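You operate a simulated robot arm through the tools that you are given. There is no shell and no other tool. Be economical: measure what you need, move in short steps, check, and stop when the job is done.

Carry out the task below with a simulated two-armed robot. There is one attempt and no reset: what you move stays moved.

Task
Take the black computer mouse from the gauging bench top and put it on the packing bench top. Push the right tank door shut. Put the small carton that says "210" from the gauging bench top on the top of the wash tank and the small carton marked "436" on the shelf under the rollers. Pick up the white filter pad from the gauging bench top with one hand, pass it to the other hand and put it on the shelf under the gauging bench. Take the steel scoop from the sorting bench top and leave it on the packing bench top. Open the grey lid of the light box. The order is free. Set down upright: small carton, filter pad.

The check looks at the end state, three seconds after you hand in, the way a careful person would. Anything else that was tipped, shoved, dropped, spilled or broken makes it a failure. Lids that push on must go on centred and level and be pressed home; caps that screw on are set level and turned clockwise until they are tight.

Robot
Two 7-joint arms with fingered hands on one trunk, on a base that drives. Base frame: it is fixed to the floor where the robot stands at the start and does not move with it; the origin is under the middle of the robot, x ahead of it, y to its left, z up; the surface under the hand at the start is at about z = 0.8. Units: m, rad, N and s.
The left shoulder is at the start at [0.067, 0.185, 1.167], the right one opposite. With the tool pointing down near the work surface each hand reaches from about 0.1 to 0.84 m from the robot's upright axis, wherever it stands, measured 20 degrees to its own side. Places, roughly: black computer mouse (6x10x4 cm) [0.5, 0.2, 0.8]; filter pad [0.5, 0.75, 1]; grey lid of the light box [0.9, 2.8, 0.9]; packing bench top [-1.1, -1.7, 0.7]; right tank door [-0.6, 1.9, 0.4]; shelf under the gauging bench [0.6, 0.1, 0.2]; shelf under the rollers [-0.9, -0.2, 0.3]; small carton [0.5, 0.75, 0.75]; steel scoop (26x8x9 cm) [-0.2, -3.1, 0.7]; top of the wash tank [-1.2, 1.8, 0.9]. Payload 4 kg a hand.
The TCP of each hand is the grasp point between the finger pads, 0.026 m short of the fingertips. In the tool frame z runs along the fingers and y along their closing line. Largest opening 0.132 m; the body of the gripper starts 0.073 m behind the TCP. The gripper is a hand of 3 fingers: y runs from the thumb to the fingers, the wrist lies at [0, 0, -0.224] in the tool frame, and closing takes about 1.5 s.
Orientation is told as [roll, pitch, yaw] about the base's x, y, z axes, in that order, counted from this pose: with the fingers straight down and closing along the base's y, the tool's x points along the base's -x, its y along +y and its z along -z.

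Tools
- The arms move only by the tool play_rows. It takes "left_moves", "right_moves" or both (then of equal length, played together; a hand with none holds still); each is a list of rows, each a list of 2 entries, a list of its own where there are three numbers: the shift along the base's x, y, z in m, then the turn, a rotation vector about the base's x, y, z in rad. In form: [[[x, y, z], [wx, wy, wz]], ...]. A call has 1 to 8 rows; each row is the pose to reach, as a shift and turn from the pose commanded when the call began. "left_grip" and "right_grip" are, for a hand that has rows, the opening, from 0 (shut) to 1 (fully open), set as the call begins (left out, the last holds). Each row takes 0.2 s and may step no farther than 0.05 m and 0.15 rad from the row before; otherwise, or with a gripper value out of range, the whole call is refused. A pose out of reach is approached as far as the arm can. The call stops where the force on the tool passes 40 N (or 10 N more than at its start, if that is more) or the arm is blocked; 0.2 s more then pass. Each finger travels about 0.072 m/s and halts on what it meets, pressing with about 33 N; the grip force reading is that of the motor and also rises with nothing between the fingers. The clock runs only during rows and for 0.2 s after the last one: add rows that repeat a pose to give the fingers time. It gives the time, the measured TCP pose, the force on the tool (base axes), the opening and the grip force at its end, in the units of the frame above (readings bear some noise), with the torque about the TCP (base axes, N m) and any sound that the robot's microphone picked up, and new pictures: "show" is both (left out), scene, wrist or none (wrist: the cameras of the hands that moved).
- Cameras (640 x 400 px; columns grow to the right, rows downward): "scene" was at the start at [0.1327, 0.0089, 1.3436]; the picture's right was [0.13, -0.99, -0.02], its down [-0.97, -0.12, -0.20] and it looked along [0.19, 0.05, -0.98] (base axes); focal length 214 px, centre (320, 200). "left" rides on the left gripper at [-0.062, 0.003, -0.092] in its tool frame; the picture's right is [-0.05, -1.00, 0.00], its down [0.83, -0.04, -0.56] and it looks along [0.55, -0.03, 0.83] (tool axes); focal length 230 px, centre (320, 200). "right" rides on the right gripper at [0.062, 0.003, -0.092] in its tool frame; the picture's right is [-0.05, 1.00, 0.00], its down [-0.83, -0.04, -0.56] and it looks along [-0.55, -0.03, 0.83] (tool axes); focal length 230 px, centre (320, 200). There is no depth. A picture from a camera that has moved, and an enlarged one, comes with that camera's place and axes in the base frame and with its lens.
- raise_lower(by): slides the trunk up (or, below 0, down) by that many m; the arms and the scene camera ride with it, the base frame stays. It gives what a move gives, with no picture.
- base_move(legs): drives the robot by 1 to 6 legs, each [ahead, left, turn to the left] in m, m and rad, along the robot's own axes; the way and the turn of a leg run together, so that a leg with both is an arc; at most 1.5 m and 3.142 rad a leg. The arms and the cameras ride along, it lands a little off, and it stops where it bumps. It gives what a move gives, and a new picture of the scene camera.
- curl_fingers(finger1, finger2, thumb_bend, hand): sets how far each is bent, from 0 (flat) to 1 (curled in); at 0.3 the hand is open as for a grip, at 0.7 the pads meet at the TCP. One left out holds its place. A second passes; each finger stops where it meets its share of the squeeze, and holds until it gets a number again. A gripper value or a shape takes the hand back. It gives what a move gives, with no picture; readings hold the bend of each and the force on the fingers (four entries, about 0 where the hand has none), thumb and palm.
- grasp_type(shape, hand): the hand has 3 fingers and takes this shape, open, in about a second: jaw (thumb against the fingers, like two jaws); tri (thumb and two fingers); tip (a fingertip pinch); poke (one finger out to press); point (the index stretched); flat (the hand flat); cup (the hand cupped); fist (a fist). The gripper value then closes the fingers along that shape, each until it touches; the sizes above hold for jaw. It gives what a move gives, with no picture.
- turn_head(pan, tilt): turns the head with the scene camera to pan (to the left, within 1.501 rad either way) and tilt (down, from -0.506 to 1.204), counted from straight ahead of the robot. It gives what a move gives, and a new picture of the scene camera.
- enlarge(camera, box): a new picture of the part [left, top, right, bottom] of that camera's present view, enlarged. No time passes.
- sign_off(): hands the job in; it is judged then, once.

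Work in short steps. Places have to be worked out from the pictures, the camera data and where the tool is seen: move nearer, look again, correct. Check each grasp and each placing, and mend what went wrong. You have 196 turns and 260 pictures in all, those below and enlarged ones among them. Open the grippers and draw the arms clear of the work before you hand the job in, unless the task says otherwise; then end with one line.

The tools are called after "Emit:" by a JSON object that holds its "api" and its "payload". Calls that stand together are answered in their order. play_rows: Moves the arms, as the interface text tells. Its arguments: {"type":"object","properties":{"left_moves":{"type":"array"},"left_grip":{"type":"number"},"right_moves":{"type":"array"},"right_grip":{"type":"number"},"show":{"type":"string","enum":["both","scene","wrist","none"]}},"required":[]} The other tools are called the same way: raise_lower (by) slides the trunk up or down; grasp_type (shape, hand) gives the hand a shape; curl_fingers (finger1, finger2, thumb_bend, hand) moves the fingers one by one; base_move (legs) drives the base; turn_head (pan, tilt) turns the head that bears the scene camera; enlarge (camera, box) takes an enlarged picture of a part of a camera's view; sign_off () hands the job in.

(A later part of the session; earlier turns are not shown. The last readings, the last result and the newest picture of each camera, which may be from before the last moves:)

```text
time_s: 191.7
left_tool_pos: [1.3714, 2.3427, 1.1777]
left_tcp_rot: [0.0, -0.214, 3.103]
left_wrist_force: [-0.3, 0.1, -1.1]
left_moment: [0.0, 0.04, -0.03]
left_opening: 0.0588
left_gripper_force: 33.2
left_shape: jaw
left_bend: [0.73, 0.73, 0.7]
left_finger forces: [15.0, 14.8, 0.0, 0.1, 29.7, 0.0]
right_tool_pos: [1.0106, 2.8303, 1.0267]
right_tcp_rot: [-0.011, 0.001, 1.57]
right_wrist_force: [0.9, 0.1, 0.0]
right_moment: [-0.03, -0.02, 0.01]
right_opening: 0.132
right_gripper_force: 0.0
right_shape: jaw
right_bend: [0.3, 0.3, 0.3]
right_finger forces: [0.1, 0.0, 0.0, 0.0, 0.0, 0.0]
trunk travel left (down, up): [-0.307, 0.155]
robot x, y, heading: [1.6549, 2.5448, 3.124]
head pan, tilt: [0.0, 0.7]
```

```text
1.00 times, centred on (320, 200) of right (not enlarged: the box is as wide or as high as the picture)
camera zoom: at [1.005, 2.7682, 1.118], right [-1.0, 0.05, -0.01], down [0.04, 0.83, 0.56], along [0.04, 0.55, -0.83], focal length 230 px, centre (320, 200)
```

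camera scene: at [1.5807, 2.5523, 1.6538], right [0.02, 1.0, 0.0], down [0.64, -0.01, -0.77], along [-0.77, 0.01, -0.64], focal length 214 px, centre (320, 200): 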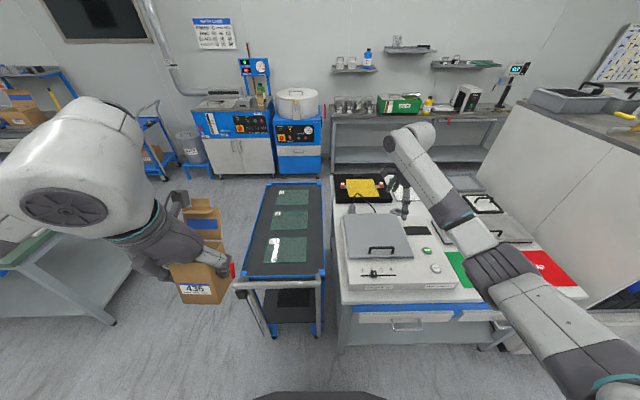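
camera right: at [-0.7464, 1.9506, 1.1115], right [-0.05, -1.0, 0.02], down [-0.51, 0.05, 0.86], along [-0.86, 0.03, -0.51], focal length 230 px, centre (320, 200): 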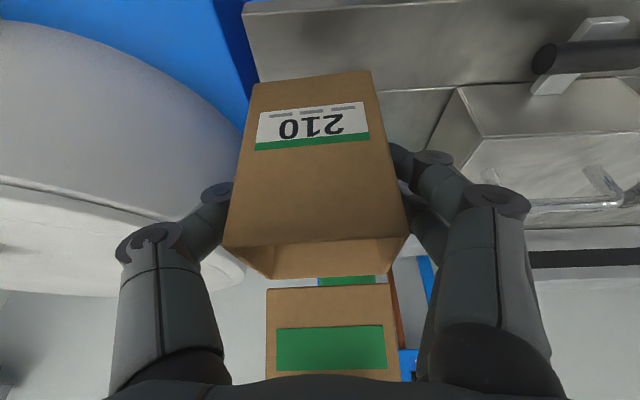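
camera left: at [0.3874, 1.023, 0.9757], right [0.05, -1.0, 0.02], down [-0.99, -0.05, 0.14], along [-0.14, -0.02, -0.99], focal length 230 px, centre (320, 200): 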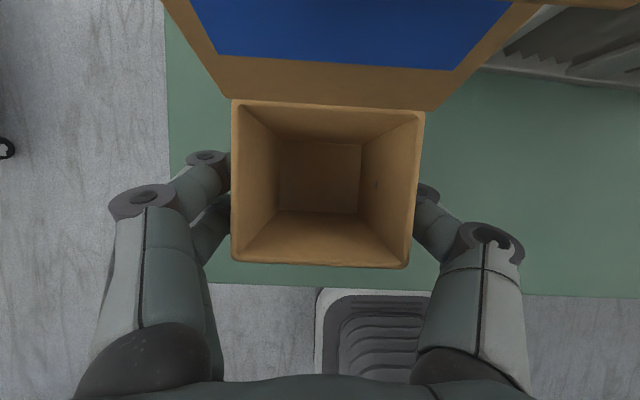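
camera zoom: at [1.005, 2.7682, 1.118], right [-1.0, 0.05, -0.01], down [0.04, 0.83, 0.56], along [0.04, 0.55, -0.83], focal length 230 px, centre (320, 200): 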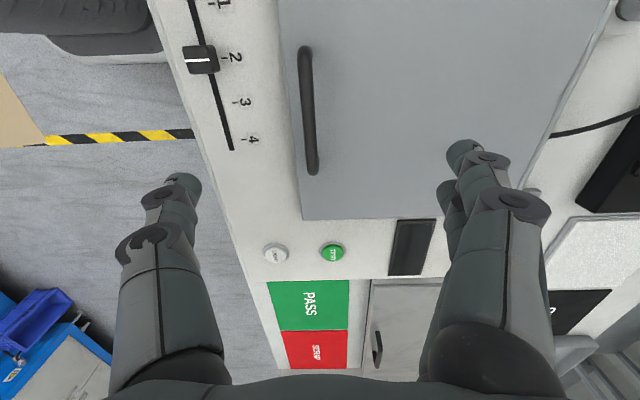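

Handle seen at x≈1.019, y centre 2.82. Lower around the bar to TCP z≈.914.

Emit:
{"api": "play_rows", "payload": {"right_moves": [[[0.008, -0.008, -0.03], [0, 0, 0]], [[0.008, -0.008, -0.06], [0, 0, 0]], [[0.008, -0.008, -0.09], [0, 0, 0]], [[0.008, -0.008, -0.112], [0, 0, 0]], [[0.008, -0.008, -0.112], [0, 0, 0]]], "show": "wrist"}}

```text
time_s: 192.9
left_tool_pos: [1.3735, 2.3427, 1.1771]
left_tcp_rot: [-0.001, -0.212, 3.103]
left_wrist_force: [-0.2, -0.2, -0.9]
left_moment: [-0.02, 0.0, 0.0]
left_opening: 0.0585
left_gripper_force: 33.4
left_shape: jaw
left_bend: [0.73, 0.73, 0.7]
left_finger forces: [14.9, 14.8, 0.1, 0.0, 29.7, 0.1]
right_tool_pos: [1.0196, 2.8214, 0.9122]
right_tcp_rot: [-0.008, 0.0, 1.573]
right_wrist_force: [0.5, -0.9, 0.2]
right_moment: [-0.04, 0.01, -0.01]
right_opening: 0.1318
right_gripper_force: 0.1
right_shape: jaw
right_bend: [0.3, 0.3, 0.3]
right_finger forces: [0.0, 0.1, 0.0, 0.0, 0.0, 0.1]
trunk travel left (down, up): [-0.307, 0.155]
robot x, y, heading: [1.6524, 2.5494, 3.121]
head pan, tilt: [0.0, 0.7]
camera right: at [1.0142, 2.7589, 1.0049], right [-1.0, 0.05, -0.01], down [0.04, 0.83, 0.56], along [0.04, 0.55, -0.83], focal length 230 px, centre (320, 200)
```

right: 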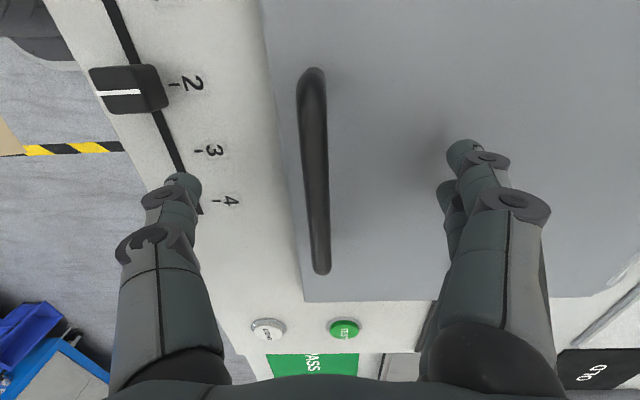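

The bar is centred between the fingers. Close.

Emit:
{"api": "play_rows", "payload": {"right_moves": [[[0, 0, 0], [0, 0, 0]], [[0, 0, 0], [0, 0, 0]], [[0, 0, 0], [0, 0, 0]], [[0, 0, 0], [0, 0, 0]], [[0, 0, 0], [0, 0, 0]], [[0, 0, 0], [0, 0, 0]], [[0, 0, 0], [0, 0, 0]], [[0, 0, 0], [0, 0, 0]]], "right_grip": 0, "show": "wrist"}}

```text
time_s: 194.7
left_tool_pos: [1.3731, 2.3424, 1.1782]
left_tcp_rot: [0.0, -0.214, 3.104]
left_wrist_force: [0.2, 0.0, 0.7]
left_moment: [0.02, -0.01, -0.02]
left_opening: 0.0585
left_gripper_force: 33.1
left_shape: jaw
left_bend: [0.73, 0.73, 0.7]
left_finger forces: [14.9, 14.8, 0.1, 0.0, 29.7, 0.0]
right_tool_pos: [1.0209, 2.8227, 0.9133]
right_tcp_rot: [-0.01, -0.001, 1.569]
right_wrist_force: [5.9, -0.1, -0.1]
right_moment: [0.03, 0.03, 0.02]
right_opening: 0.0
right_gripper_force: 33.1
right_shape: jaw
right_bend: [0.66, 0.66, 0.73]
right_finger forces: [0.9, 0.9, 0.0, 0.0, 4.1, 0.1]
trunk travel left (down, up): [-0.307, 0.155]
robot x, y, heading: [1.6524, 2.5466, 3.123]
head pan, tilt: [0.0, 0.7]
camera right: at [1.0149, 2.7592, 1.0052], right [-1.0, 0.05, -0.01], down [0.04, 0.83, 0.56], along [0.04, 0.55, -0.83], focal length 230 px, centre (320, 200)
```

right: 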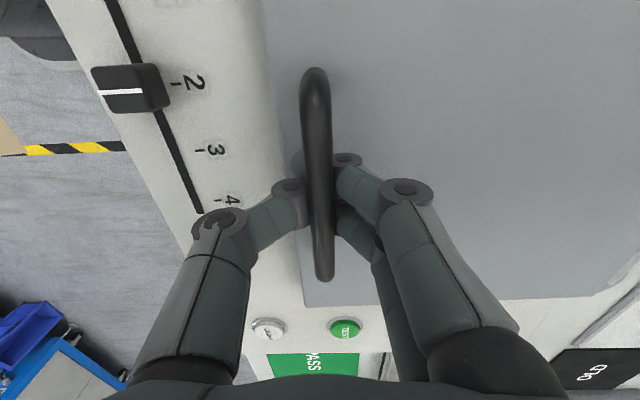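

The fingers have closed beneath the bar, trapping it. Lift along the lid's arc to 40°.

Emit:
{"api": "play_rows", "payload": {"right_moves": [[[-0.003, 0, 0.022], [0, 0, 0]], [[-0.011, 0, 0.045], [0, 0, 0]], [[-0.019, 0, 0.067], [0, 0, 0]], [[-0.029, 0, 0.087], [0, 0, 0]], [[-0.042, 0, 0.107], [0, 0, 0]], [[-0.055, 0, 0.125], [0, 0, 0]], [[-0.071, 0, 0.142], [0, 0, 0]], [[-0.087, 0, 0.158], [0, 0, 0]]], "show": "both"}}

```text
time_s: 196.5
left_tool_pos: [1.3686, 2.3424, 1.1761]
left_tcp_rot: [0.0, -0.21, 3.105]
left_wrist_force: [0.5, 0.0, -1.4]
left_moment: [-0.01, 0.02, -0.01]
left_opening: 0.0583
left_gripper_force: 33.7
left_shape: jaw
left_bend: [0.73, 0.73, 0.7]
left_finger forces: [14.9, 14.9, 0.0, 0.1, 29.8, 0.1]
right_tool_pos: [0.928, 2.823, 1.0686]
right_tcp_rot: [-0.016, 0.001, 1.572]
right_wrist_force: [-8.0, -1.9, -12.2]
right_moment: [0.0, -0.15, 0.01]
right_opening: 0.0
right_gripper_force: 33.0
right_shape: jaw
right_bend: [0.66, 0.66, 0.73]
right_finger forces: [7.0, 7.1, 0.0, 0.0, 0.4, 0.0]
trunk travel left (down, up): [-0.307, 0.155]
robot x, y, heading: [1.6546, 2.5465, 3.12]
head pan, tilt: [0.0, 0.7]
camera scene: at [1.5384, 2.5491, 1.4951], right [0.02, 1.0, 0.0], down [0.69, -0.01, -0.72], along [-0.72, 0.01, -0.69], focal length 214 px, centre (320, 200)
camera right: at [0.9218, 2.7609, 1.1594], right [-1.0, 0.05, -0.02], down [0.03, 0.83, 0.56], along [0.04, 0.55, -0.83], focal length 230 px, centre (320, 200)
```

scene: 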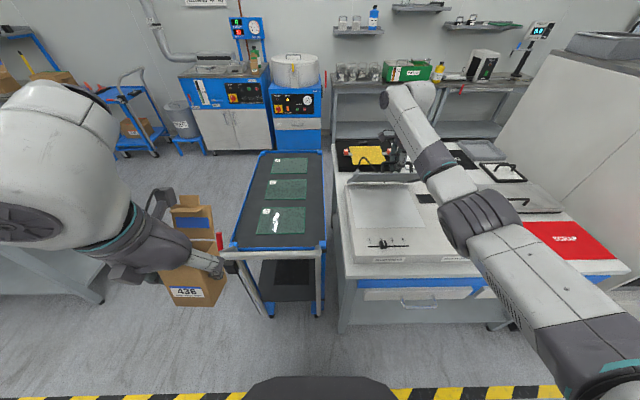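
right: 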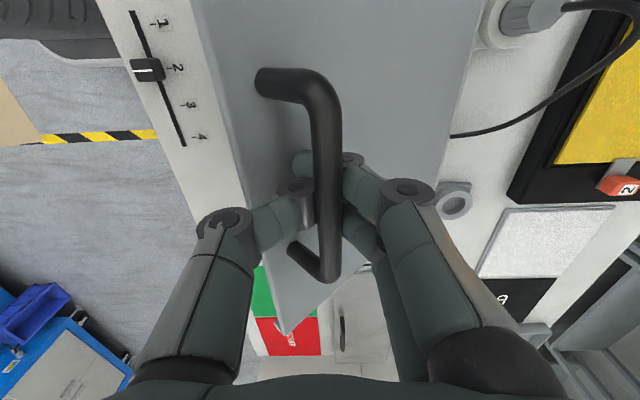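

Lid lifts well (~40°). Continue toward 80°.

Emit:
{"api": "play_rows", "payload": {"right_moves": [[[-0.018, 0, 0.014], [0, 0, 0]], [[-0.037, 0, 0.027], [0, 0, 0]], [[-0.057, 0, 0.038], [0, 0, 0]], [[-0.078, 0, 0.047], [0, 0, 0]], [[-0.1, 0, 0.054], [0, 0, 0]], [[-0.122, 0, 0.06], [0, 0, 0]], [[-0.145, 0, 0.064], [0, 0, 0]], [[-0.168, 0, 0.065], [0, 0, 0]]], "show": "both"}}

```text
time_s: 197.6
left_tool_pos: [1.367, 2.3426, 1.1774]
left_tcp_rot: [0.0, -0.208, 3.104]
left_wrist_force: [-0.5, -1.0, -0.8]
left_moment: [0.04, 0.05, -0.01]
left_opening: 0.0587
left_gripper_force: 32.9
left_shape: jaw
left_bend: [0.73, 0.73, 0.7]
left_finger forces: [14.9, 14.8, 0.0, 0.0, 29.8, 0.0]
right_tool_pos: [0.9082, 2.8231, 1.0836]
right_tcp_rot: [-0.025, 0.008, 1.572]
right_wrist_force: [-16.5, 2.5, -27.6]
right_moment: [-0.01, -0.28, -0.02]
right_opening: 0.0
right_gripper_force: 33.0
right_shape: jaw
right_bend: [0.67, 0.67, 0.73]
right_finger forces: [14.1, 13.4, 0.0, 0.0, 0.2, 0.1]
right hand out of reach, approached as far as the arm can: row 2, 3, 4, 5
trunk travel left (down, up): [-0.307, 0.155]
robot x, y, heading: [1.6566, 2.5456, 3.121]
head pan, tilt: [0.0, 0.7]
stopped in row 5 (right hand): the force on the tool passed its limit at 68 N (the readings are from after the stop); the commanded pose is now the measured one
camera scene: at [1.5369, 2.5501, 1.4951], right [0.02, 1.0, 0.0], down [0.69, -0.01, -0.72], along [-0.72, 0.01, -0.69], focal length 214 px, centre (320, 200)
camera right: at [0.9011, 2.7616, 1.1759], right [-1.0, 0.05, -0.03], down [0.03, 0.84, 0.55], along [0.05, 0.55, -0.84], focal length 230 px, centre (320, 200)
```

scene: 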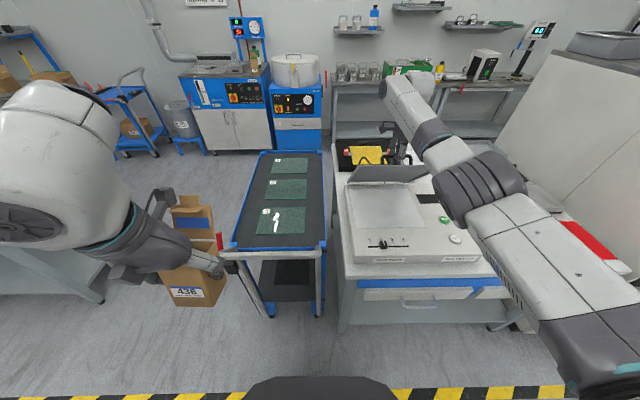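
right: 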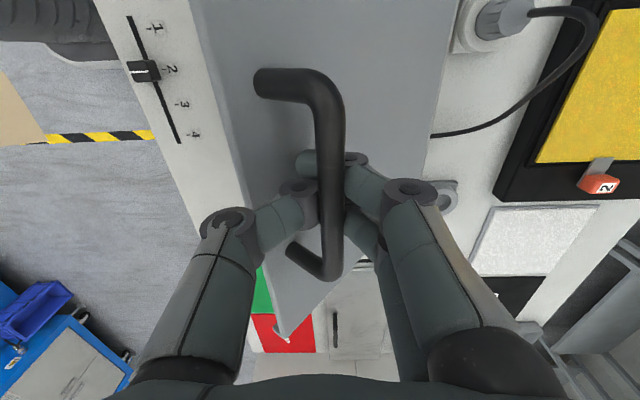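

Reach limit at ~47°. Use the trunk and base in small alternating steps to follow the arc.

Emit:
{"api": "raise_lower", "payload": {"by": 0.025}}

Emit:
{"api": "base_move", "payload": {"legs": [[0.045, 0, 0]]}}

```text
time_s: 198.0
left_tool_pos: [1.3682, 2.3434, 1.1812]
left_tcp_rot: [0.0, -0.209, 3.104]
left_wrist_force: [0.1, -0.2, -0.5]
left_moment: [-0.01, 0.02, 0.01]
left_opening: 0.0586
left_gripper_force: 33.2
left_shape: jaw
left_bend: [0.73, 0.73, 0.7]
left_finger forces: [14.9, 14.9, 0.0, 0.1, 29.8, 0.0]
right_tool_pos: [0.908, 2.823, 1.083]
right_tcp_rot: [-0.029, 0.014, 1.573]
right_wrist_force: [-16.8, 3.9, -28.2]
right_moment: [0.01, -0.24, 0.01]
right_opening: 0.0
right_gripper_force: 33.1
right_shape: jaw
right_bend: [0.67, 0.67, 0.73]
right_finger forces: [14.5, 13.6, 0.1, 0.0, 0.2, 0.0]
trunk travel left (down, up): [-0.311, 0.15]
robot x, y, heading: [1.653, 2.5445, 3.121]
head pan, tilt: [0.0, 0.7]
stopped: the force on the tool passed its limit at 50 N (the readings are from after the stop); the commanded pose is now the measured one
```

```text
time_s: 198.9
left_tool_pos: [1.3292, 2.3426, 1.1831]
left_tcp_rot: [0.0, -0.214, 3.107]
left_wrist_force: [0.2, 0.0, -0.8]
left_moment: [0.0, -0.01, 0.0]
left_opening: 0.0584
left_gripper_force: 32.9
left_shape: jaw
left_bend: [0.73, 0.73, 0.7]
left_finger forces: [14.8, 14.7, 0.1, 0.0, 29.7, 0.0]
right_tool_pos: [0.8697, 2.8212, 1.0923]
right_tcp_rot: [-0.019, 0.01, 1.576]
right_wrist_force: [-0.9, -0.2, 0.3]
right_moment: [0.0, 0.03, 0.05]
right_opening: 0.0
right_gripper_force: 32.9
right_shape: jaw
right_bend: [0.68, 0.68, 0.74]
right_finger forces: [0.0, 0.0, 0.0, 0.1, 0.6, 0.0]
trunk travel left (down, up): [-0.311, 0.15]
robot x, y, heading: [1.6119, 2.5482, 3.124]
head pan, tilt: [0.0, 0.7]
camera scene: at [1.5017, 2.5505, 1.5006], right [0.02, 1.0, 0.0], down [0.69, -0.01, -0.73], along [-0.73, 0.01, -0.69], focal length 214 px, centre (320, 200)
```

scene: 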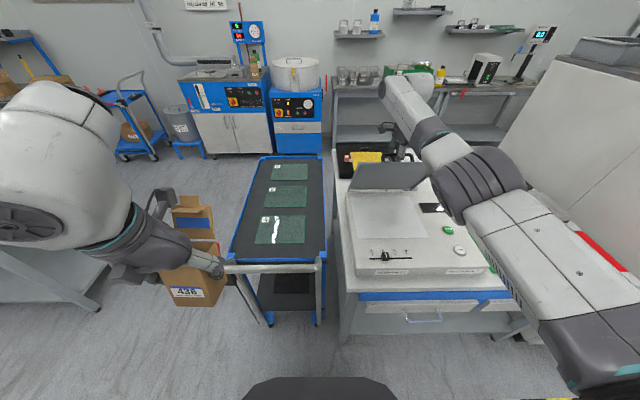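

Force dropped to zero and lid is higher. Continue: small trunk raise and base forward.

Emit:
{"api": "raise_lower", "payload": {"by": 0.015}}

Emit:
{"api": "base_move", "payload": {"legs": [[0.05, 0, 0]]}}

Emit:
{"api": "enlarge", "payload": {"camera": "right", "box": [0, 0, 640, 400]}}

```text
time_s: 199.4
left_tool_pos: [1.3257, 2.3418, 1.1974]
left_tcp_rot: [0.001, -0.212, 3.106]
left_wrist_force: [1.2, 0.4, -0.3]
left_moment: [0.02, 0.03, 0.0]
left_opening: 0.0586
left_gripper_force: 33.1
left_shape: jaw
left_bend: [0.73, 0.73, 0.7]
left_finger forces: [14.9, 14.8, 0.0, 0.0, 29.7, 0.1]
right_tool_pos: [0.8656, 2.8203, 1.0983]
right_tcp_rot: [-0.028, 0.016, 1.577]
right_wrist_force: [-7.2, 0.7, -17.8]
right_moment: [0.03, -0.17, 0.0]
right_opening: 0.0
right_gripper_force: 33.1
right_shape: jaw
right_bend: [0.67, 0.67, 0.74]
right_finger forces: [9.9, 8.7, 0.0, 0.0, 4.4, 0.0]
trunk travel left (down, up): [-0.326, 0.136]
robot x, y, heading: [1.6125, 2.5458, 3.129]
head pan, tilt: [0.0, 0.7]
stopped: the force on the tool passed its limit at 42 N (the readings are from after the stop); the commanded pose is now the measured one
```

```text
time_s: 200.4
left_tool_pos: [1.2807, 2.3432, 1.198]
left_tcp_rot: [0.003, -0.217, 3.107]
left_wrist_force: [0.1, 0.4, -0.3]
left_moment: [0.0, 0.0, -0.01]
left_opening: 0.0584
left_gripper_force: 33.2
left_shape: jaw
left_bend: [0.73, 0.73, 0.7]
left_finger forces: [14.9, 14.7, 0.0, 0.0, 29.7, 0.0]
right_tool_pos: [0.8213, 2.8201, 1.1026]
right_tcp_rot: [-0.024, 0.015, 1.579]
right_wrist_force: [0.2, 1.2, -2.4]
right_moment: [-0.04, -0.07, 0.0]
right_opening: 0.0002
right_gripper_force: 32.5
right_shape: jaw
right_bend: [0.67, 0.67, 0.75]
right_finger forces: [0.0, 0.1, 0.0, 0.0, 10.6, 0.1]
trunk travel left (down, up): [-0.326, 0.136]
robot x, y, heading: [1.5589, 2.5478, 3.127]
head pan, tilt: [0.0, 0.7]
camera scene: at [1.4586, 2.5509, 1.5168], right [0.01, 1.0, 0.0], down [0.68, -0.01, -0.73], along [-0.73, 0.01, -0.68], focal length 214 px, centre (320, 200)
```

scene: 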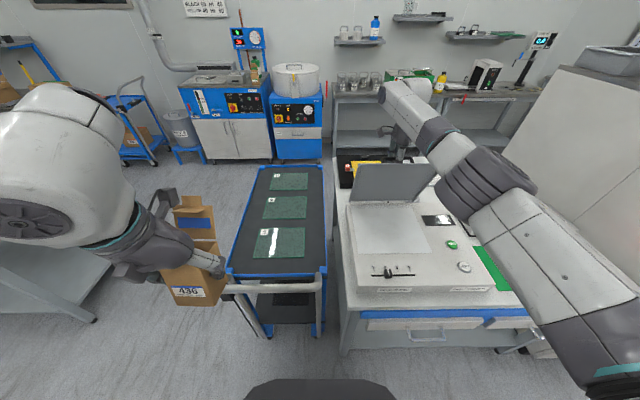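

```text
1.00 times, centred on (320, 200) of right (not enlarged: the box is as wide or as high as the picture)
camera zoom: at [0.8143, 2.759, 1.1953], right [-1.0, 0.04, -0.02], down [0.02, 0.84, 0.54], along [0.04, 0.54, -0.84], focal length 230 px, centre (320, 200)
```

zoom: 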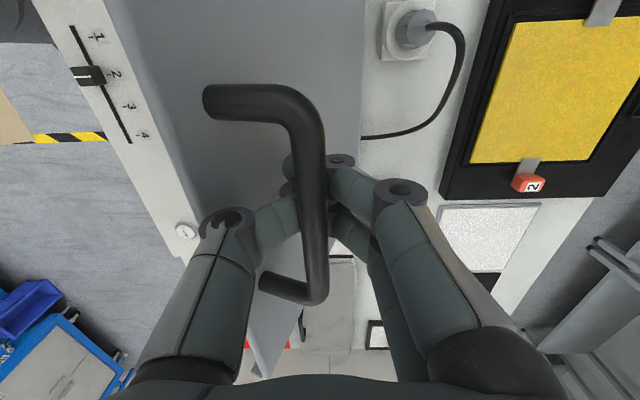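

Lid ≈70–75°. Raise the left hand a bit for the pushbar and push right further as reach allows.

Emit:
{"api": "play_rows", "payload": {"left_moves": [[[0.01, 0, 0.02], [0, 0, 0]], [[0.03, 0, 0.04], [0, 0, 0]], [[0.06, 0, 0.06], [0, 0, 0]], [[0.06, 0, 0.06], [0, 0, 0]]], "right_moves": [[[-0.01, 0, 0.001], [0, 0, 0]], [[-0.02, 0, 0.002], [0, 0, 0]], [[-0.03, 0, 0.002], [0, 0, 0]], [[-0.04, 0, 0.002], [0, 0, 0]]], "show": "none"}}

Emit:
{"api": "base_move", "payload": {"legs": [[0.045, 0, 0]]}}

```text
time_s: 201.4
left_tool_pos: [1.3397, 2.3429, 1.2575]
left_tcp_rot: [-0.001, -0.215, 3.106]
left_wrist_force: [0.7, -0.4, -0.3]
left_moment: [0.02, -0.01, 0.04]
left_opening: 0.0585
left_gripper_force: 32.8
left_shape: jaw
left_bend: [0.73, 0.73, 0.7]
left_finger forces: [14.9, 14.8, 0.1, 0.0, 29.6, 0.1]
right_tool_pos: [0.8175, 2.8187, 1.1024]
right_tcp_rot: [-0.023, 0.013, 1.577]
right_wrist_force: [-0.3, -0.3, -4.1]
right_moment: [0.0, -0.1, -0.03]
right_opening: 0.0002
right_gripper_force: 33.3
right_shape: jaw
right_bend: [0.67, 0.67, 0.75]
right_finger forces: [0.0, 0.0, 0.0, 0.0, 8.8, 0.0]
right hand out of reach, approached as far as the arm can: row 1, 2, 3, 4
trunk travel left (down, up): [-0.326, 0.136]
robot x, y, heading: [1.5598, 2.5458, 3.128]
head pan, tilt: [0.0, 0.7]
```

```text
time_s: 202.3
left_tool_pos: [1.2985, 2.3455, 1.2596]
left_tcp_rot: [0.001, -0.218, 3.105]
left_wrist_force: [-0.2, -0.2, -0.1]
left_moment: [0.0, -0.01, 0.01]
left_opening: 0.0585
left_gripper_force: 33.1
left_shape: jaw
left_bend: [0.73, 0.73, 0.7]
left_finger forces: [14.9, 14.9, 0.1, 0.0, 29.6, 0.1]
right_tool_pos: [0.7783, 2.8229, 1.1043]
right_tcp_rot: [-0.022, 0.013, 1.574]
right_wrist_force: [1.0, -0.4, -6.7]
right_moment: [-0.02, -0.05, -0.02]
right_opening: 0.0
right_gripper_force: 32.7
right_shape: jaw
right_bend: [0.67, 0.67, 0.75]
right_finger forces: [0.0, 0.0, 0.0, 0.0, 12.6, 0.1]
trunk travel left (down, up): [-0.326, 0.136]
robot x, y, heading: [1.5151, 2.5462, 3.123]
head pan, tilt: [0.0, 0.7]
camera scene: at [1.4167, 2.5522, 1.5169], right [0.02, 1.0, 0.0], down [0.68, -0.01, -0.73], along [-0.73, 0.01, -0.68], focal length 214 px, centre (320, 200)
```

scene: 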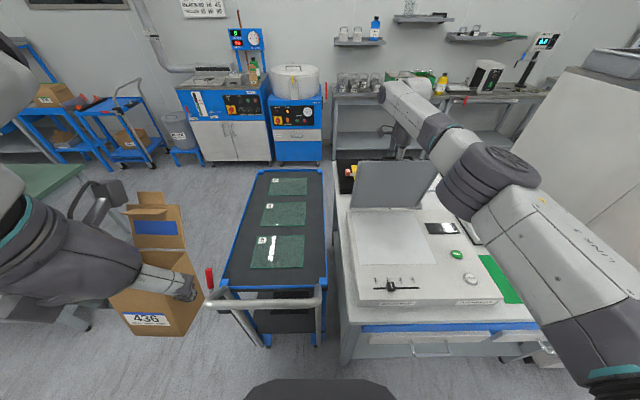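

Lid ≈77°. Another 3 cm forward with the base.

Emit:
{"api": "base_move", "payload": {"legs": [[0.035, 0, 0]]}}

```text
time_s: 203.1
left_tool_pos: [1.2638, 2.3451, 1.259]
left_tcp_rot: [0.002, -0.218, 3.106]
left_wrist_force: [1.1, 1.1, -0.4]
left_moment: [-0.02, 0.02, -0.03]
left_opening: 0.0587
left_gripper_force: 32.5
left_shape: jaw
left_bend: [0.73, 0.73, 0.7]
left_finger forces: [14.8, 14.8, 0.0, 0.1, 29.8, 0.0]
right_tool_pos: [0.7426, 2.8217, 1.1021]
right_tcp_rot: [-0.024, 0.014, 1.576]
right_wrist_force: [1.8, -1.9, -12.5]
right_moment: [0.0, 0.12, 0.0]
right_opening: 0.0002
right_gripper_force: 32.6
right_shape: jaw
right_bend: [0.67, 0.67, 0.75]
right_finger forces: [0.1, 0.0, 0.0, 0.0, 14.3, 0.0]
trunk travel left (down, up): [-0.326, 0.136]
robot x, y, heading: [1.4804, 2.5467, 3.126]
head pan, tilt: [0.0, 0.7]
camera scene: at [1.382, 2.5528, 1.5168], right [0.02, 1.0, 0.0], down [0.68, -0.01, -0.73], along [-0.73, 0.01, -0.68], focal length 214 px, centre (320, 200)
```

scene: 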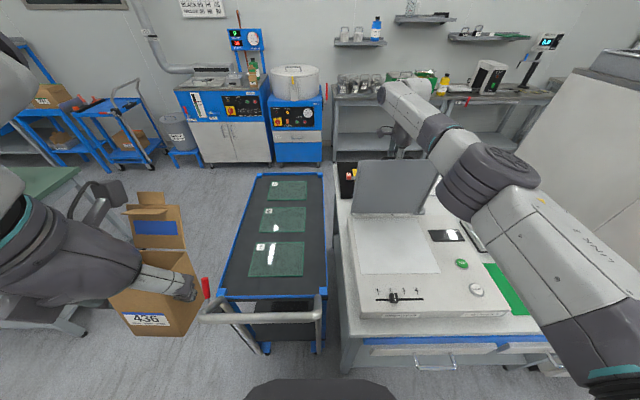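

Lid ≈85°. Try the arm: -x with slight lowering along the arc.

Emit:
{"api": "play_rows", "payload": {"right_moves": [[[-0.01, 0, -0.004], [0, 0, 0]], [[-0.02, 0, -0.009], [0, 0, 0]], [[-0.03, 0, -0.014], [0, 0, 0]], [[-0.045, 0, -0.02], [0, 0, 0]], [[-0.06, 0, -0.027], [0, 0, 0]]], "show": "both"}}

```text
time_s: 204.3
left_tool_pos: [1.2616, 2.3455, 1.2573]
left_tcp_rot: [0.0, -0.214, 3.106]
left_wrist_force: [0.3, 0.0, -0.5]
left_moment: [-0.03, -0.02, 0.0]
left_opening: 0.0585
left_gripper_force: 32.9
left_shape: jaw
left_bend: [0.73, 0.73, 0.7]
left_finger forces: [14.9, 14.8, 0.0, 0.0, 29.7, 0.0]
right_tool_pos: [0.7414, 2.8221, 1.0826]
right_tcp_rot: [-0.028, 0.014, 1.576]
right_wrist_force: [0.0, -0.7, 0.8]
right_moment: [0.0, 0.0, 0.02]
right_opening: 0.0
right_gripper_force: 33.1
right_shape: jaw
right_bend: [0.67, 0.67, 0.75]
right_finger forces: [0.1, 0.0, 0.0, 0.1, 0.0, 0.1]
right hand out of reach, approached as far as the arm can: row 1, 2, 3, 4, 5
trunk travel left (down, up): [-0.326, 0.136]
robot x, y, heading: [1.4847, 2.5453, 3.122]
head pan, tilt: [0.0, 0.7]
camera scene: at [1.3786, 2.5528, 1.5167], right [0.02, 1.0, 0.0], down [0.68, -0.01, -0.73], along [-0.73, 0.01, -0.68], focal length 214 px, centre (320, 200)
camera right: at [0.7343, 2.7618, 1.1748], right [-1.0, 0.05, -0.03], down [0.02, 0.84, 0.54], along [0.05, 0.54, -0.84], focal length 230 px, centre (320, 200)
```

scene: 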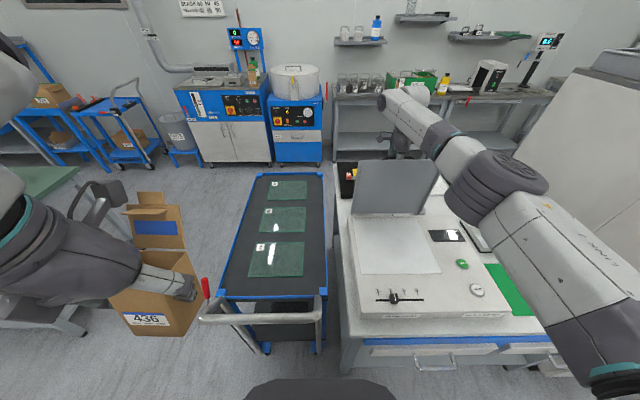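
right: 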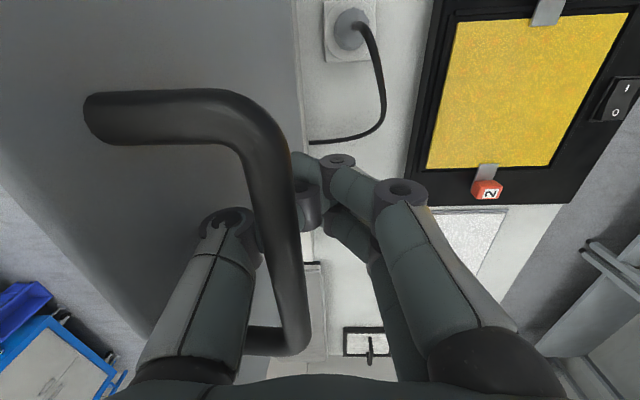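

No force on the fingers: the lid seems to hold itself at ≈84°. Open slightly and watch.

Emit:
{"api": "play_rows", "payload": {"right_moves": [[[0, 0, 0], [0, 0, 0]], [[0, 0, 0], [0, 0, 0]], [[0, 0, 0], [0, 0, 0]], [[0, 0, 0], [0, 0, 0]]], "right_grip": 0.28, "show": "both"}}

```text
time_s: 205.3
left_tool_pos: [1.2614, 2.346, 1.2583]
left_tcp_rot: [0.0, -0.217, 3.107]
left_wrist_force: [0.8, -0.4, -0.2]
left_moment: [0.03, 0.01, -0.03]
left_opening: 0.0584
left_gripper_force: 32.9
left_shape: jaw
left_bend: [0.73, 0.73, 0.7]
left_finger forces: [14.8, 14.7, 0.0, 0.0, 29.8, 0.0]
right_tool_pos: [0.7419, 2.823, 1.0836]
right_tcp_rot: [-0.025, 0.014, 1.577]
right_wrist_force: [-0.3, 0.1, -0.7]
right_moment: [0.0, 0.01, 0.03]
right_opening: 0.0363
right_gripper_force: 0.1
right_shape: jaw
right_bend: [0.74, 0.74, 0.7]
right_finger forces: [0.0, 0.1, 0.0, 0.0, 0.1, 0.0]
trunk travel left (down, up): [-0.326, 0.136]
robot x, y, heading: [1.4838, 2.5481, 3.127]
head pan, tilt: [0.0, 0.7]
camera scene: at [1.3791, 2.5517, 1.5167], right [0.02, 1.0, 0.0], down [0.68, -0.01, -0.73], along [-0.73, 0.01, -0.68], focal length 214 px, centre (320, 200)
camera right: at [0.7348, 2.7614, 1.1749], right [-1.0, 0.05, -0.03], down [0.02, 0.84, 0.54], along [0.05, 0.54, -0.84], focal length 230 px, centre (320, 200)
```

scene: 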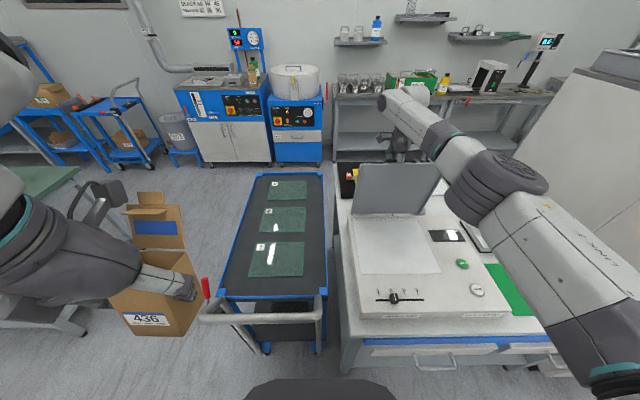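
right: 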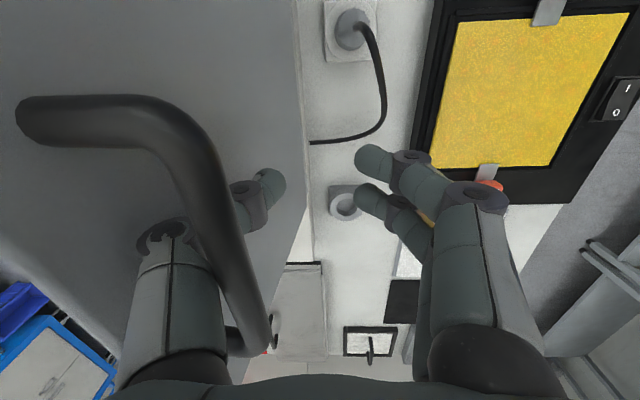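

Lid stays up by itself. The thumb tip still hooks under the bar; straighten the thumb a little so that it can be lifted out.

Emit:
{"api": "curl_fingers", "payload": {"hand": "right", "finger1": 0.5, "finger2": 0.5, "thumb_bend": 0.56}}

Emit:
{"api": "enlarge", "payload": {"camera": "right", "box": [0, 0, 640, 400]}}

```text
time_s: 206.3
left_tool_pos: [1.2622, 2.3444, 1.2586]
left_tcp_rot: [0.0, -0.217, 3.106]
left_wrist_force: [-0.1, -0.1, -1.8]
left_moment: [0.0, 0.01, 0.01]
left_opening: 0.0585
left_gripper_force: 33.3
left_shape: jaw
left_bend: [0.73, 0.73, 0.7]
left_finger forces: [15.0, 14.8, 0.0, 0.0, 29.8, 0.0]
right_tool_pos: [0.7426, 2.8225, 1.0829]
right_tcp_rot: [-0.025, 0.014, 1.576]
right_wrist_force: [0.0, 0.1, 1.2]
right_moment: [-0.01, 0.03, 0.0]
right_opening: 0.0572
right_gripper_force: 0.0
right_shape: fingers
right_bend: [0.5, 0.5, 0.56]
right_finger forces: [0.0, 0.0, 0.0, 0.0, 0.1, 0.0]
trunk travel left (down, up): [-0.326, 0.136]
robot x, y, heading: [1.4868, 2.551, 3.13]
head pan, tilt: [0.0, 0.7]
```

```text
1.00 times, centred on (320, 200) of right (not enlarged: the box is as wide or as high as the picture)
camera zoom: at [0.7348, 2.7612, 1.1749], right [-1.0, 0.05, -0.03], down [0.02, 0.84, 0.54], along [0.05, 0.54, -0.84], focal length 230 px, centre (320, 200)
```

zoom: 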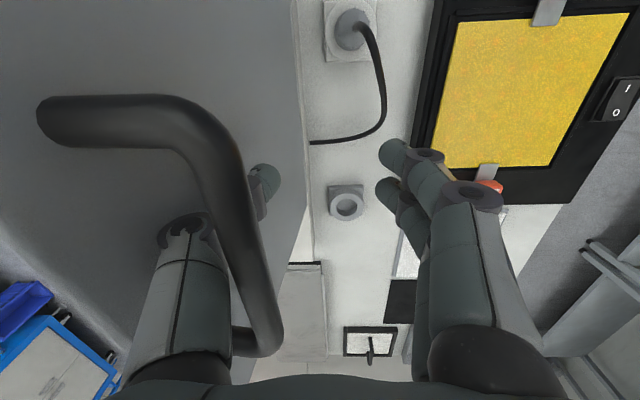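

Thumb is now clear of the bar (tip x≈.774 vs bar .761). Lift the hand straight up.

Emit:
{"api": "play_rows", "payload": {"right_moves": [[[0.0, 0, 0.015], [0, 0, 0]], [[0, 0, 0.03], [0, 0, 0]], [[0, 0, 0.05], [0, 0, 0]], [[0.0, 0, 0.08], [0, 0, 0]], [[0, 0, 0.11], [0, 0, 0]]], "show": "both"}}

```text
time_s: 207.5
left_tool_pos: [1.2616, 2.3446, 1.2576]
left_tcp_rot: [-0.002, -0.217, 3.108]
left_wrist_force: [-0.2, 0.6, -0.5]
left_moment: [0.0, 0.0, -0.01]
left_opening: 0.0583
left_gripper_force: 33.3
left_shape: jaw
left_bend: [0.73, 0.73, 0.7]
left_finger forces: [14.9, 14.8, 0.0, 0.0, 29.7, 0.0]
right_tool_pos: [0.7522, 2.8246, 1.1921]
right_tcp_rot: [-0.027, 0.015, 1.579]
right_wrist_force: [0.0, 0.0, 0.2]
right_moment: [-0.02, 0.02, 0.0]
right_opening: 0.0576
right_gripper_force: 0.1
right_shape: fingers
right_bend: [0.5, 0.5, 0.56]
right_finger forces: [0.0, 0.1, 0.0, 0.0, 0.0, 0.1]
right hand out of reach, approached as far as the arm can: row 4, 5
trunk travel left (down, up): [-0.326, 0.136]
robot x, y, heading: [1.4824, 2.5465, 3.124]
head pan, tilt: [0.0, 0.7]
camera scene: at [1.3797, 2.5512, 1.5168], right [0.02, 1.0, 0.0], down [0.68, -0.01, -0.73], along [-0.73, 0.01, -0.68], focal length 214 px, centre (320, 200)
camera right: at [0.7455, 2.7627, 1.2851], right [-1.0, 0.05, -0.03], down [0.02, 0.84, 0.54], along [0.05, 0.54, -0.84], focal length 230 px, centre (320, 200)
```

scene: 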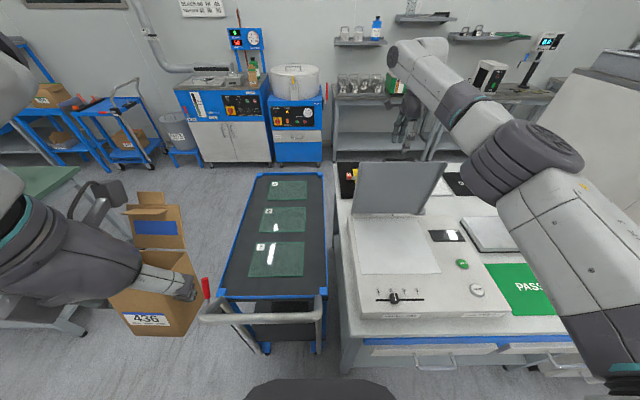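
right: 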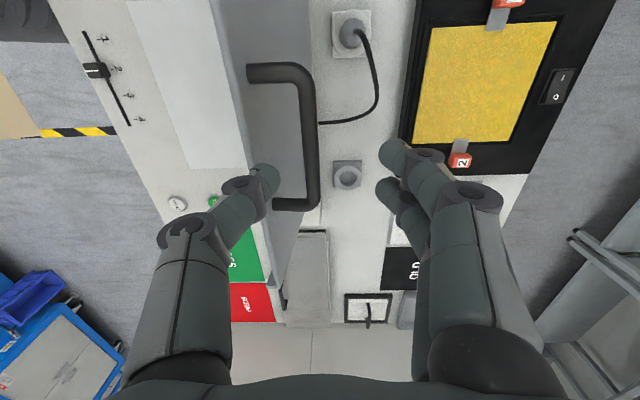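

Lid stays up on its own at ≈82°. I'll nudge it past vertical from the inside: move over to the +x side, close the hand.

Emit:
{"api": "play_rows", "payload": {"right_moves": [[[0.03, 0, 0.01], [0, 0, 0]], [[0.07, 0, 0.01], [0, 0, 0]], [[0.11, 0, 0.0], [0, 0, 0]], [[0.15, 0, -0.01], [0, 0, 0]], [[0.15, 0, -0.05], [0, 0, 0]], [[0.15, 0, -0.09], [0, 0, 0]], [[0.15, 0, -0.11], [0, 0, 0]]], "show": "wrist"}}

```text
time_s: 209.1
left_tool_pos: [1.2619, 2.3451, 1.2591]
left_tcp_rot: [0.002, -0.217, 3.107]
left_wrist_force: [0.4, -0.1, -0.1]
left_moment: [0.01, 0.02, -0.02]
left_opening: 0.0586
left_gripper_force: 33.4
left_shape: jaw
left_bend: [0.73, 0.73, 0.7]
left_finger forces: [14.9, 14.8, 0.1, 0.0, 29.8, 0.1]
right_tool_pos: [0.9032, 2.8244, 1.0847]
right_tcp_rot: [-0.027, 0.013, 1.576]
right_wrist_force: [0.5, -0.5, 0.1]
right_moment: [0.04, 0.02, 0.0]
right_opening: 0.0574
right_gripper_force: 0.1
right_shape: fingers
right_bend: [0.5, 0.5, 0.56]
right_finger forces: [0.0, 0.0, 0.1, 0.1, 0.1, 0.0]
trunk travel left (down, up): [-0.326, 0.136]
robot x, y, heading: [1.4809, 2.5521, 3.125]
head pan, tilt: [0.0, 0.7]
camera right: at [0.897, 2.7628, 1.1773], right [-1.0, 0.05, -0.03], down [0.02, 0.84, 0.54], along [0.05, 0.54, -0.84], focal length 230 px, centre (320, 200)
```

right: 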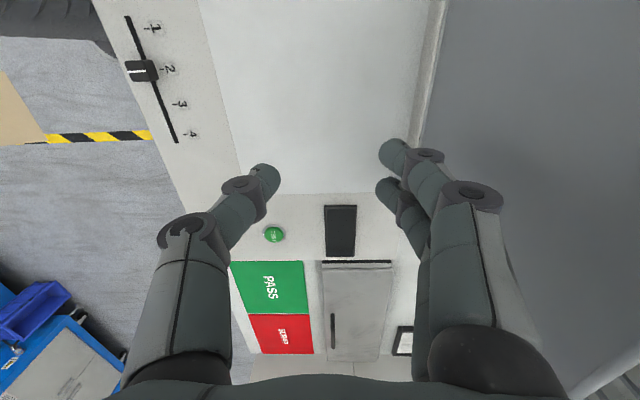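

Push toward -x gently.

Emit:
{"api": "play_rows", "payload": {"right_moves": [[[-0.03, 0, 0], [0, 0, 0]], [[-0.05, 0, 0], [0, 0, 0]], [[-0.07, 0, 0], [0, 0, 0]], [[-0.085, 0, 0], [0, 0, 0]], [[-0.1, 0, 0], [0, 0, 0]], [[-0.115, 0, 0], [0, 0, 0]]], "show": "both"}}

```text
time_s: 210.5
left_tool_pos: [1.2669, 2.3446, 1.2581]
left_tcp_rot: [-0.001, -0.219, 3.105]
left_wrist_force: [-0.3, 0.2, -0.3]
left_moment: [0.01, 0.01, 0.01]
left_opening: 0.0583
left_gripper_force: 33.0
left_shape: jaw
left_bend: [0.73, 0.73, 0.7]
left_finger forces: [14.9, 14.8, 0.0, 0.1, 29.7, 0.0]
right_tool_pos: [0.7916, 2.8243, 1.0854]
right_tcp_rot: [-0.028, 0.012, 1.575]
right_wrist_force: [18.2, -0.9, 0.8]
right_moment: [-0.03, 0.34, -0.02]
right_opening: 0.0498
right_gripper_force: 8.8
right_shape: fingers
right_bend: [0.52, 0.52, 0.56]
right_finger forces: [8.7, 9.8, 0.0, 0.0, 0.0, 0.1]
trunk travel left (down, up): [-0.326, 0.136]
robot x, y, heading: [1.4833, 2.5481, 3.124]
head pan, tilt: [0.0, 0.7]
camera scene: at [1.3851, 2.551, 1.5171], right [0.02, 1.0, 0.0], down [0.68, -0.01, -0.74], along [-0.73, 0.01, -0.68], focal length 214 px, centre (320, 200)
camera right: at [0.7849, 2.7632, 1.1777], right [-1.0, 0.05, -0.03], down [0.02, 0.84, 0.55], along [0.05, 0.54, -0.84], focal length 230 px, centre (320, 200)
```

scene: 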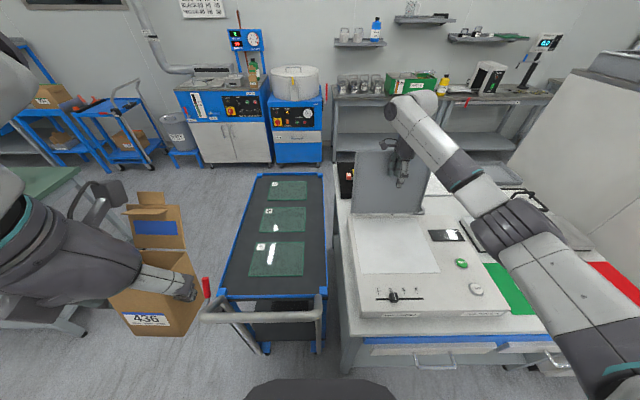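
right: 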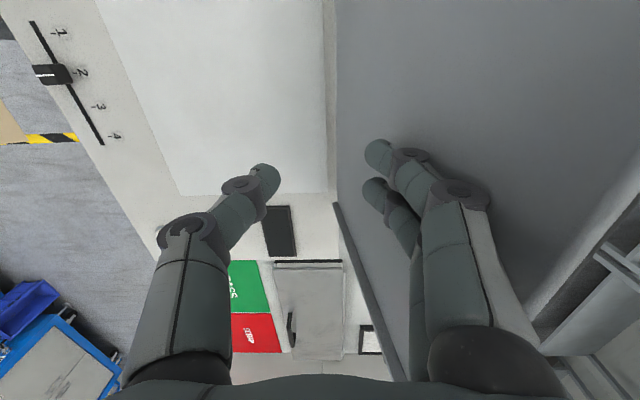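

The lid is past vertical, against its stop. Withdraw the hand.

Emit:
{"api": "play_rows", "payload": {"right_moves": [[[0.03, 0, 0], [0, 0, 0]], [[0.07, 0, 0.02], [0, 0, 0]], [[0.11, 0, 0.05], [0, 0, 0]], [[0.15, 0, 0.07], [0, 0, 0]], [[0.19, 0.02, 0.09], [0, 0, 0]], [[0.23, 0.04, 0.1], [0, 0, 0]], [[0.26, 0.06, 0.1], [0, 0, 0]]], "right_grip": 1, "show": "scene"}}

Emit:
{"api": "enlarge", "payload": {"camera": "scene", "box": [320, 130, 480, 320]}}

```text
time_s: 212.1
left_tool_pos: [1.2626, 2.3459, 1.2575]
left_tcp_rot: [0.003, -0.214, 3.105]
left_wrist_force: [-0.1, -0.1, -0.5]
left_moment: [-0.01, 0.05, -0.04]
left_opening: 0.0583
left_gripper_force: 32.7
left_shape: jaw
left_bend: [0.73, 0.73, 0.7]
left_finger forces: [15.0, 14.8, 0.0, 0.1, 29.7, 0.0]
right_tool_pos: [1.0462, 2.8837, 1.1884]
right_tcp_rot: [-0.027, 0.013, 1.578]
right_wrist_force: [0.4, -0.1, -0.3]
right_moment: [-0.01, 0.01, -0.01]
right_opening: 0.132
right_gripper_force: 0.0
right_shape: jaw
right_bend: [0.3, 0.3, 0.3]
right_finger forces: [0.0, 0.0, 0.0, 0.0, 0.1, 0.0]
trunk travel left (down, up): [-0.326, 0.136]
robot x, y, heading: [1.4823, 2.547, 3.125]
head pan, tilt: [0.0, 0.7]
camera scene: at [1.3806, 2.5523, 1.5168], right [0.01, 1.0, 0.0], down [0.68, -0.01, -0.73], along [-0.73, 0.01, -0.68], focal length 214 px, centre (320, 200)
```

scene: 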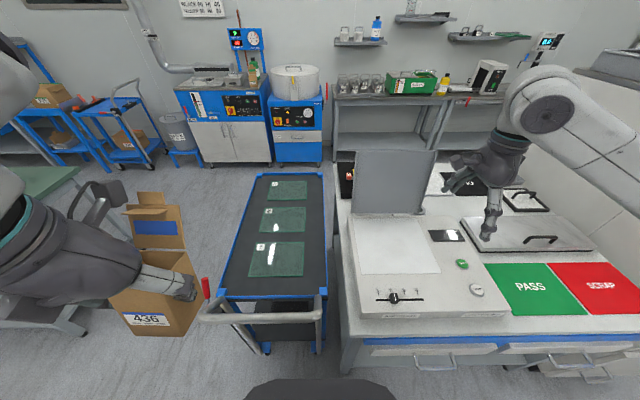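

```text
2.11 times, centred on (400, 225) of scene
camera zoom: at [1.3806, 2.5523, 1.5168], right [0.01, 1.0, 0.0], down [0.68, -0.01, -0.73], along [-0.73, 0.01, -0.68], focal length 452 px, centre (152, 147)
```

zoom: 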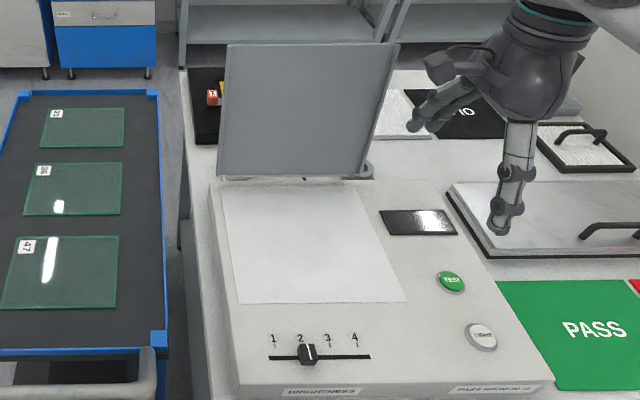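

Lid is open and stays. Next, carton 436 to the rollers' shelf. Raise the trunk and drive back, around, to the aisle facing -x.

Emit:
{"api": "raise_lower", "payload": {"by": 0.13}}

Emit:
{"api": "base_move", "payload": {"legs": [[-0.27, 0, 0], [0, 0.98, 0], [1.4, 0, 0], [0.38, 0, 0]]}}

```text
time_s: 213.7
left_tool_pos: [1.2623, 2.3445, 1.3884]
left_tcp_rot: [0.001, -0.217, 3.108]
left_wrist_force: [-0.3, 0.7, -0.6]
left_moment: [0.0, -0.02, -0.01]
left_opening: 0.0586
left_gripper_force: 32.6
left_shape: jaw
left_bend: [0.73, 0.73, 0.7]
left_finger forces: [14.9, 14.8, 0.1, 0.0, 29.7, 0.0]
right_tool_pos: [1.0475, 2.8826, 1.3145]
right_tcp_rot: [-0.028, 0.012, 1.576]
right_wrist_force: [-0.9, 0.4, -0.2]
right_moment: [-0.03, -0.02, -0.04]
right_opening: 0.1321
right_gripper_force: 0.0
right_shape: jaw
right_bend: [0.3, 0.3, 0.3]
right_finger forces: [0.0, 0.0, 0.1, 0.0, 0.0, 0.0]
trunk travel left (down, up): [-0.456, 0.006]
robot x, y, heading: [1.4844, 2.546, 3.132]
head pan, tilt: [0.0, 0.7]
```

```text
time_s: 228.7
left_tool_pos: [-0.2571, 1.4972, 1.3883]
left_tcp_rot: [0.001, -0.218, 3.063]
left_wrist_force: [0.1, 0.7, 0.5]
left_moment: [-0.02, 0.03, 0.0]
left_opening: 0.0584
left_gripper_force: 32.9
left_shape: jaw
left_bend: [0.73, 0.73, 0.7]
left_finger forces: [14.9, 14.8, 0.0, 0.0, 29.8, 0.0]
right_tool_pos: [-0.4485, 2.0442, 1.3141]
right_tcp_rot: [-0.025, 0.014, 1.532]
right_wrist_force: [-0.7, -0.3, -0.8]
right_moment: [-0.01, -0.01, 0.03]
right_opening: 0.1318
right_gripper_force: 0.0
right_shape: jaw
right_bend: [0.3, 0.3, 0.3]
right_finger forces: [0.0, 0.0, 0.1, 0.1, 0.0, 0.0]
trunk travel left (down, up): [-0.456, 0.006]
robot x, y, heading: [-0.0266, 1.6897, 3.086]
head pan, tilt: [0.0, 0.7]
camera scene: at [-0.1035, 1.6966, 1.653], right [0.06, 1.0, 0.0], down [0.64, -0.04, -0.77], along [-0.76, 0.05, -0.64], focal length 214 px, centre (320, 200)
```

scene: 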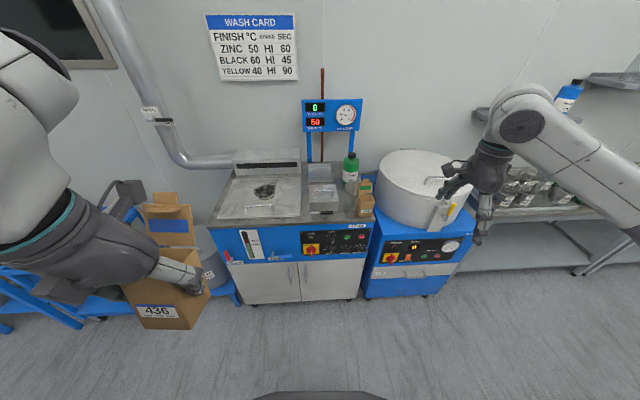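

Heading drifted slightly; correct it, and strafe south along the aisle.

Emit:
{"api": "base_move", "payload": {"legs": [[0.05, 0, 0.052], [0, 1.45, 0]]}}

Emit:
{"api": "turn_head", "payload": {"pan": 0.3, "tilt": 0.6}}

```text
time_s: 236.3
left_tool_pos: [-0.3031, 0.0583, 1.387]
left_tcp_rot: [0.003, -0.217, 3.121]
left_wrist_force: [1.1, -0.2, -0.7]
left_moment: [-0.04, -0.03, -0.02]
left_opening: 0.0584
left_gripper_force: 33.3
left_shape: jaw
left_bend: [0.73, 0.73, 0.7]
left_finger forces: [14.9, 14.9, 0.0, 0.0, 29.7, 0.0]
right_tool_pos: [-0.5246, 0.592, 1.3139]
right_tcp_rot: [-0.028, 0.015, 1.592]
right_wrist_force: [0.4, -1.4, -1.0]
right_moment: [0.0, 0.02, 0.01]
right_opening: 0.1321
right_gripper_force: 0.1
right_shape: jaw
right_bend: [0.3, 0.3, 0.3]
right_finger forces: [0.0, 0.0, 0.1, 0.0, 0.0, 0.1]
trunk travel left (down, up): [-0.456, 0.006]
robot x, y, heading: [-0.0871, 0.2644, 3.136]
head pan, tilt: [0.0, 0.7]
camera scene: at [-0.1608, 0.2667, 1.6529], right [0.0, 1.0, 0.0], down [0.64, 0.0, -0.76], along [-0.76, 0.0, -0.64], focal length 214 px, centre (320, 200)
```

scene: 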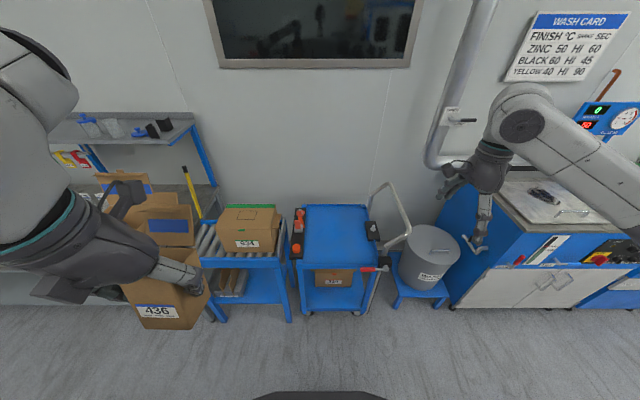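

```text
time_s: 237.1
left_tool_pos: [-0.3011, 0.0576, 1.3883]
left_tcp_rot: [0.001, -0.215, 3.121]
left_wrist_force: [0.6, 0.2, -0.1]
left_moment: [-0.01, 0.02, 0.0]
left_opening: 0.0584
left_gripper_force: 33.1
left_shape: jaw
left_bend: [0.73, 0.73, 0.7]
left_finger forces: [14.9, 14.8, 0.0, 0.0, 29.7, 0.1]
right_tool_pos: [-0.524, 0.5928, 1.3142]
right_tcp_rot: [-0.025, 0.013, 1.592]
right_wrist_force: [0.2, -0.6, -0.1]
right_moment: [-0.05, 0.04, 0.01]
right_opening: 0.132
right_gripper_force: 0.1
right_shape: jaw
right_bend: [0.3, 0.3, 0.3]
right_finger forces: [0.1, 0.0, 0.0, 0.0, 0.0, 0.0]
trunk travel left (down, up): [-0.456, 0.006]
robot x, y, heading: [-0.086, 0.2696, 3.139]
head pan, tilt: [0.3, 0.6]
camera scene: at [-0.1603, 0.2395, 1.6615], right [-0.29, 0.96, 0.0], down [0.54, 0.17, -0.82], along [-0.79, -0.24, -0.57], focal length 214 px, centre (320, 200)
```

scene: 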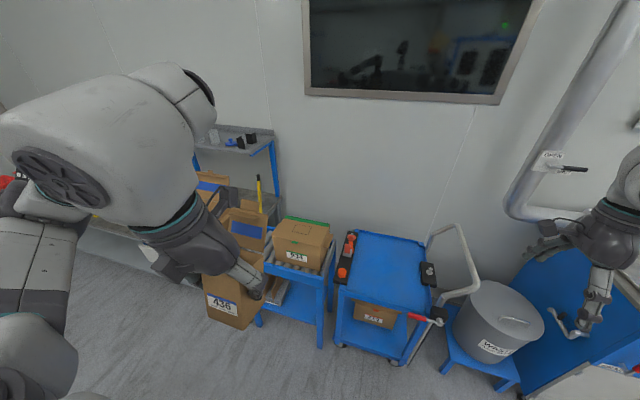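

Zoom on the rollers' unit to see its shelf.

Emit:
{"api": "enlarge", "payload": {"camera": "scene", "box": [240, 200, 360, 360]}}

```text
2.50 times, centred on (300, 280) of scene
camera zoom: at [-0.1603, 0.2395, 1.6615], right [-0.29, 0.96, 0.0], down [0.54, 0.17, -0.82], along [-0.79, -0.24, -0.57], focal length 536 px, centre (370, 0)
```

zoom: 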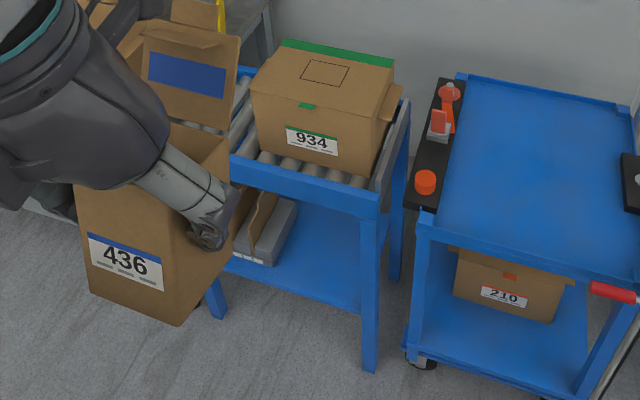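

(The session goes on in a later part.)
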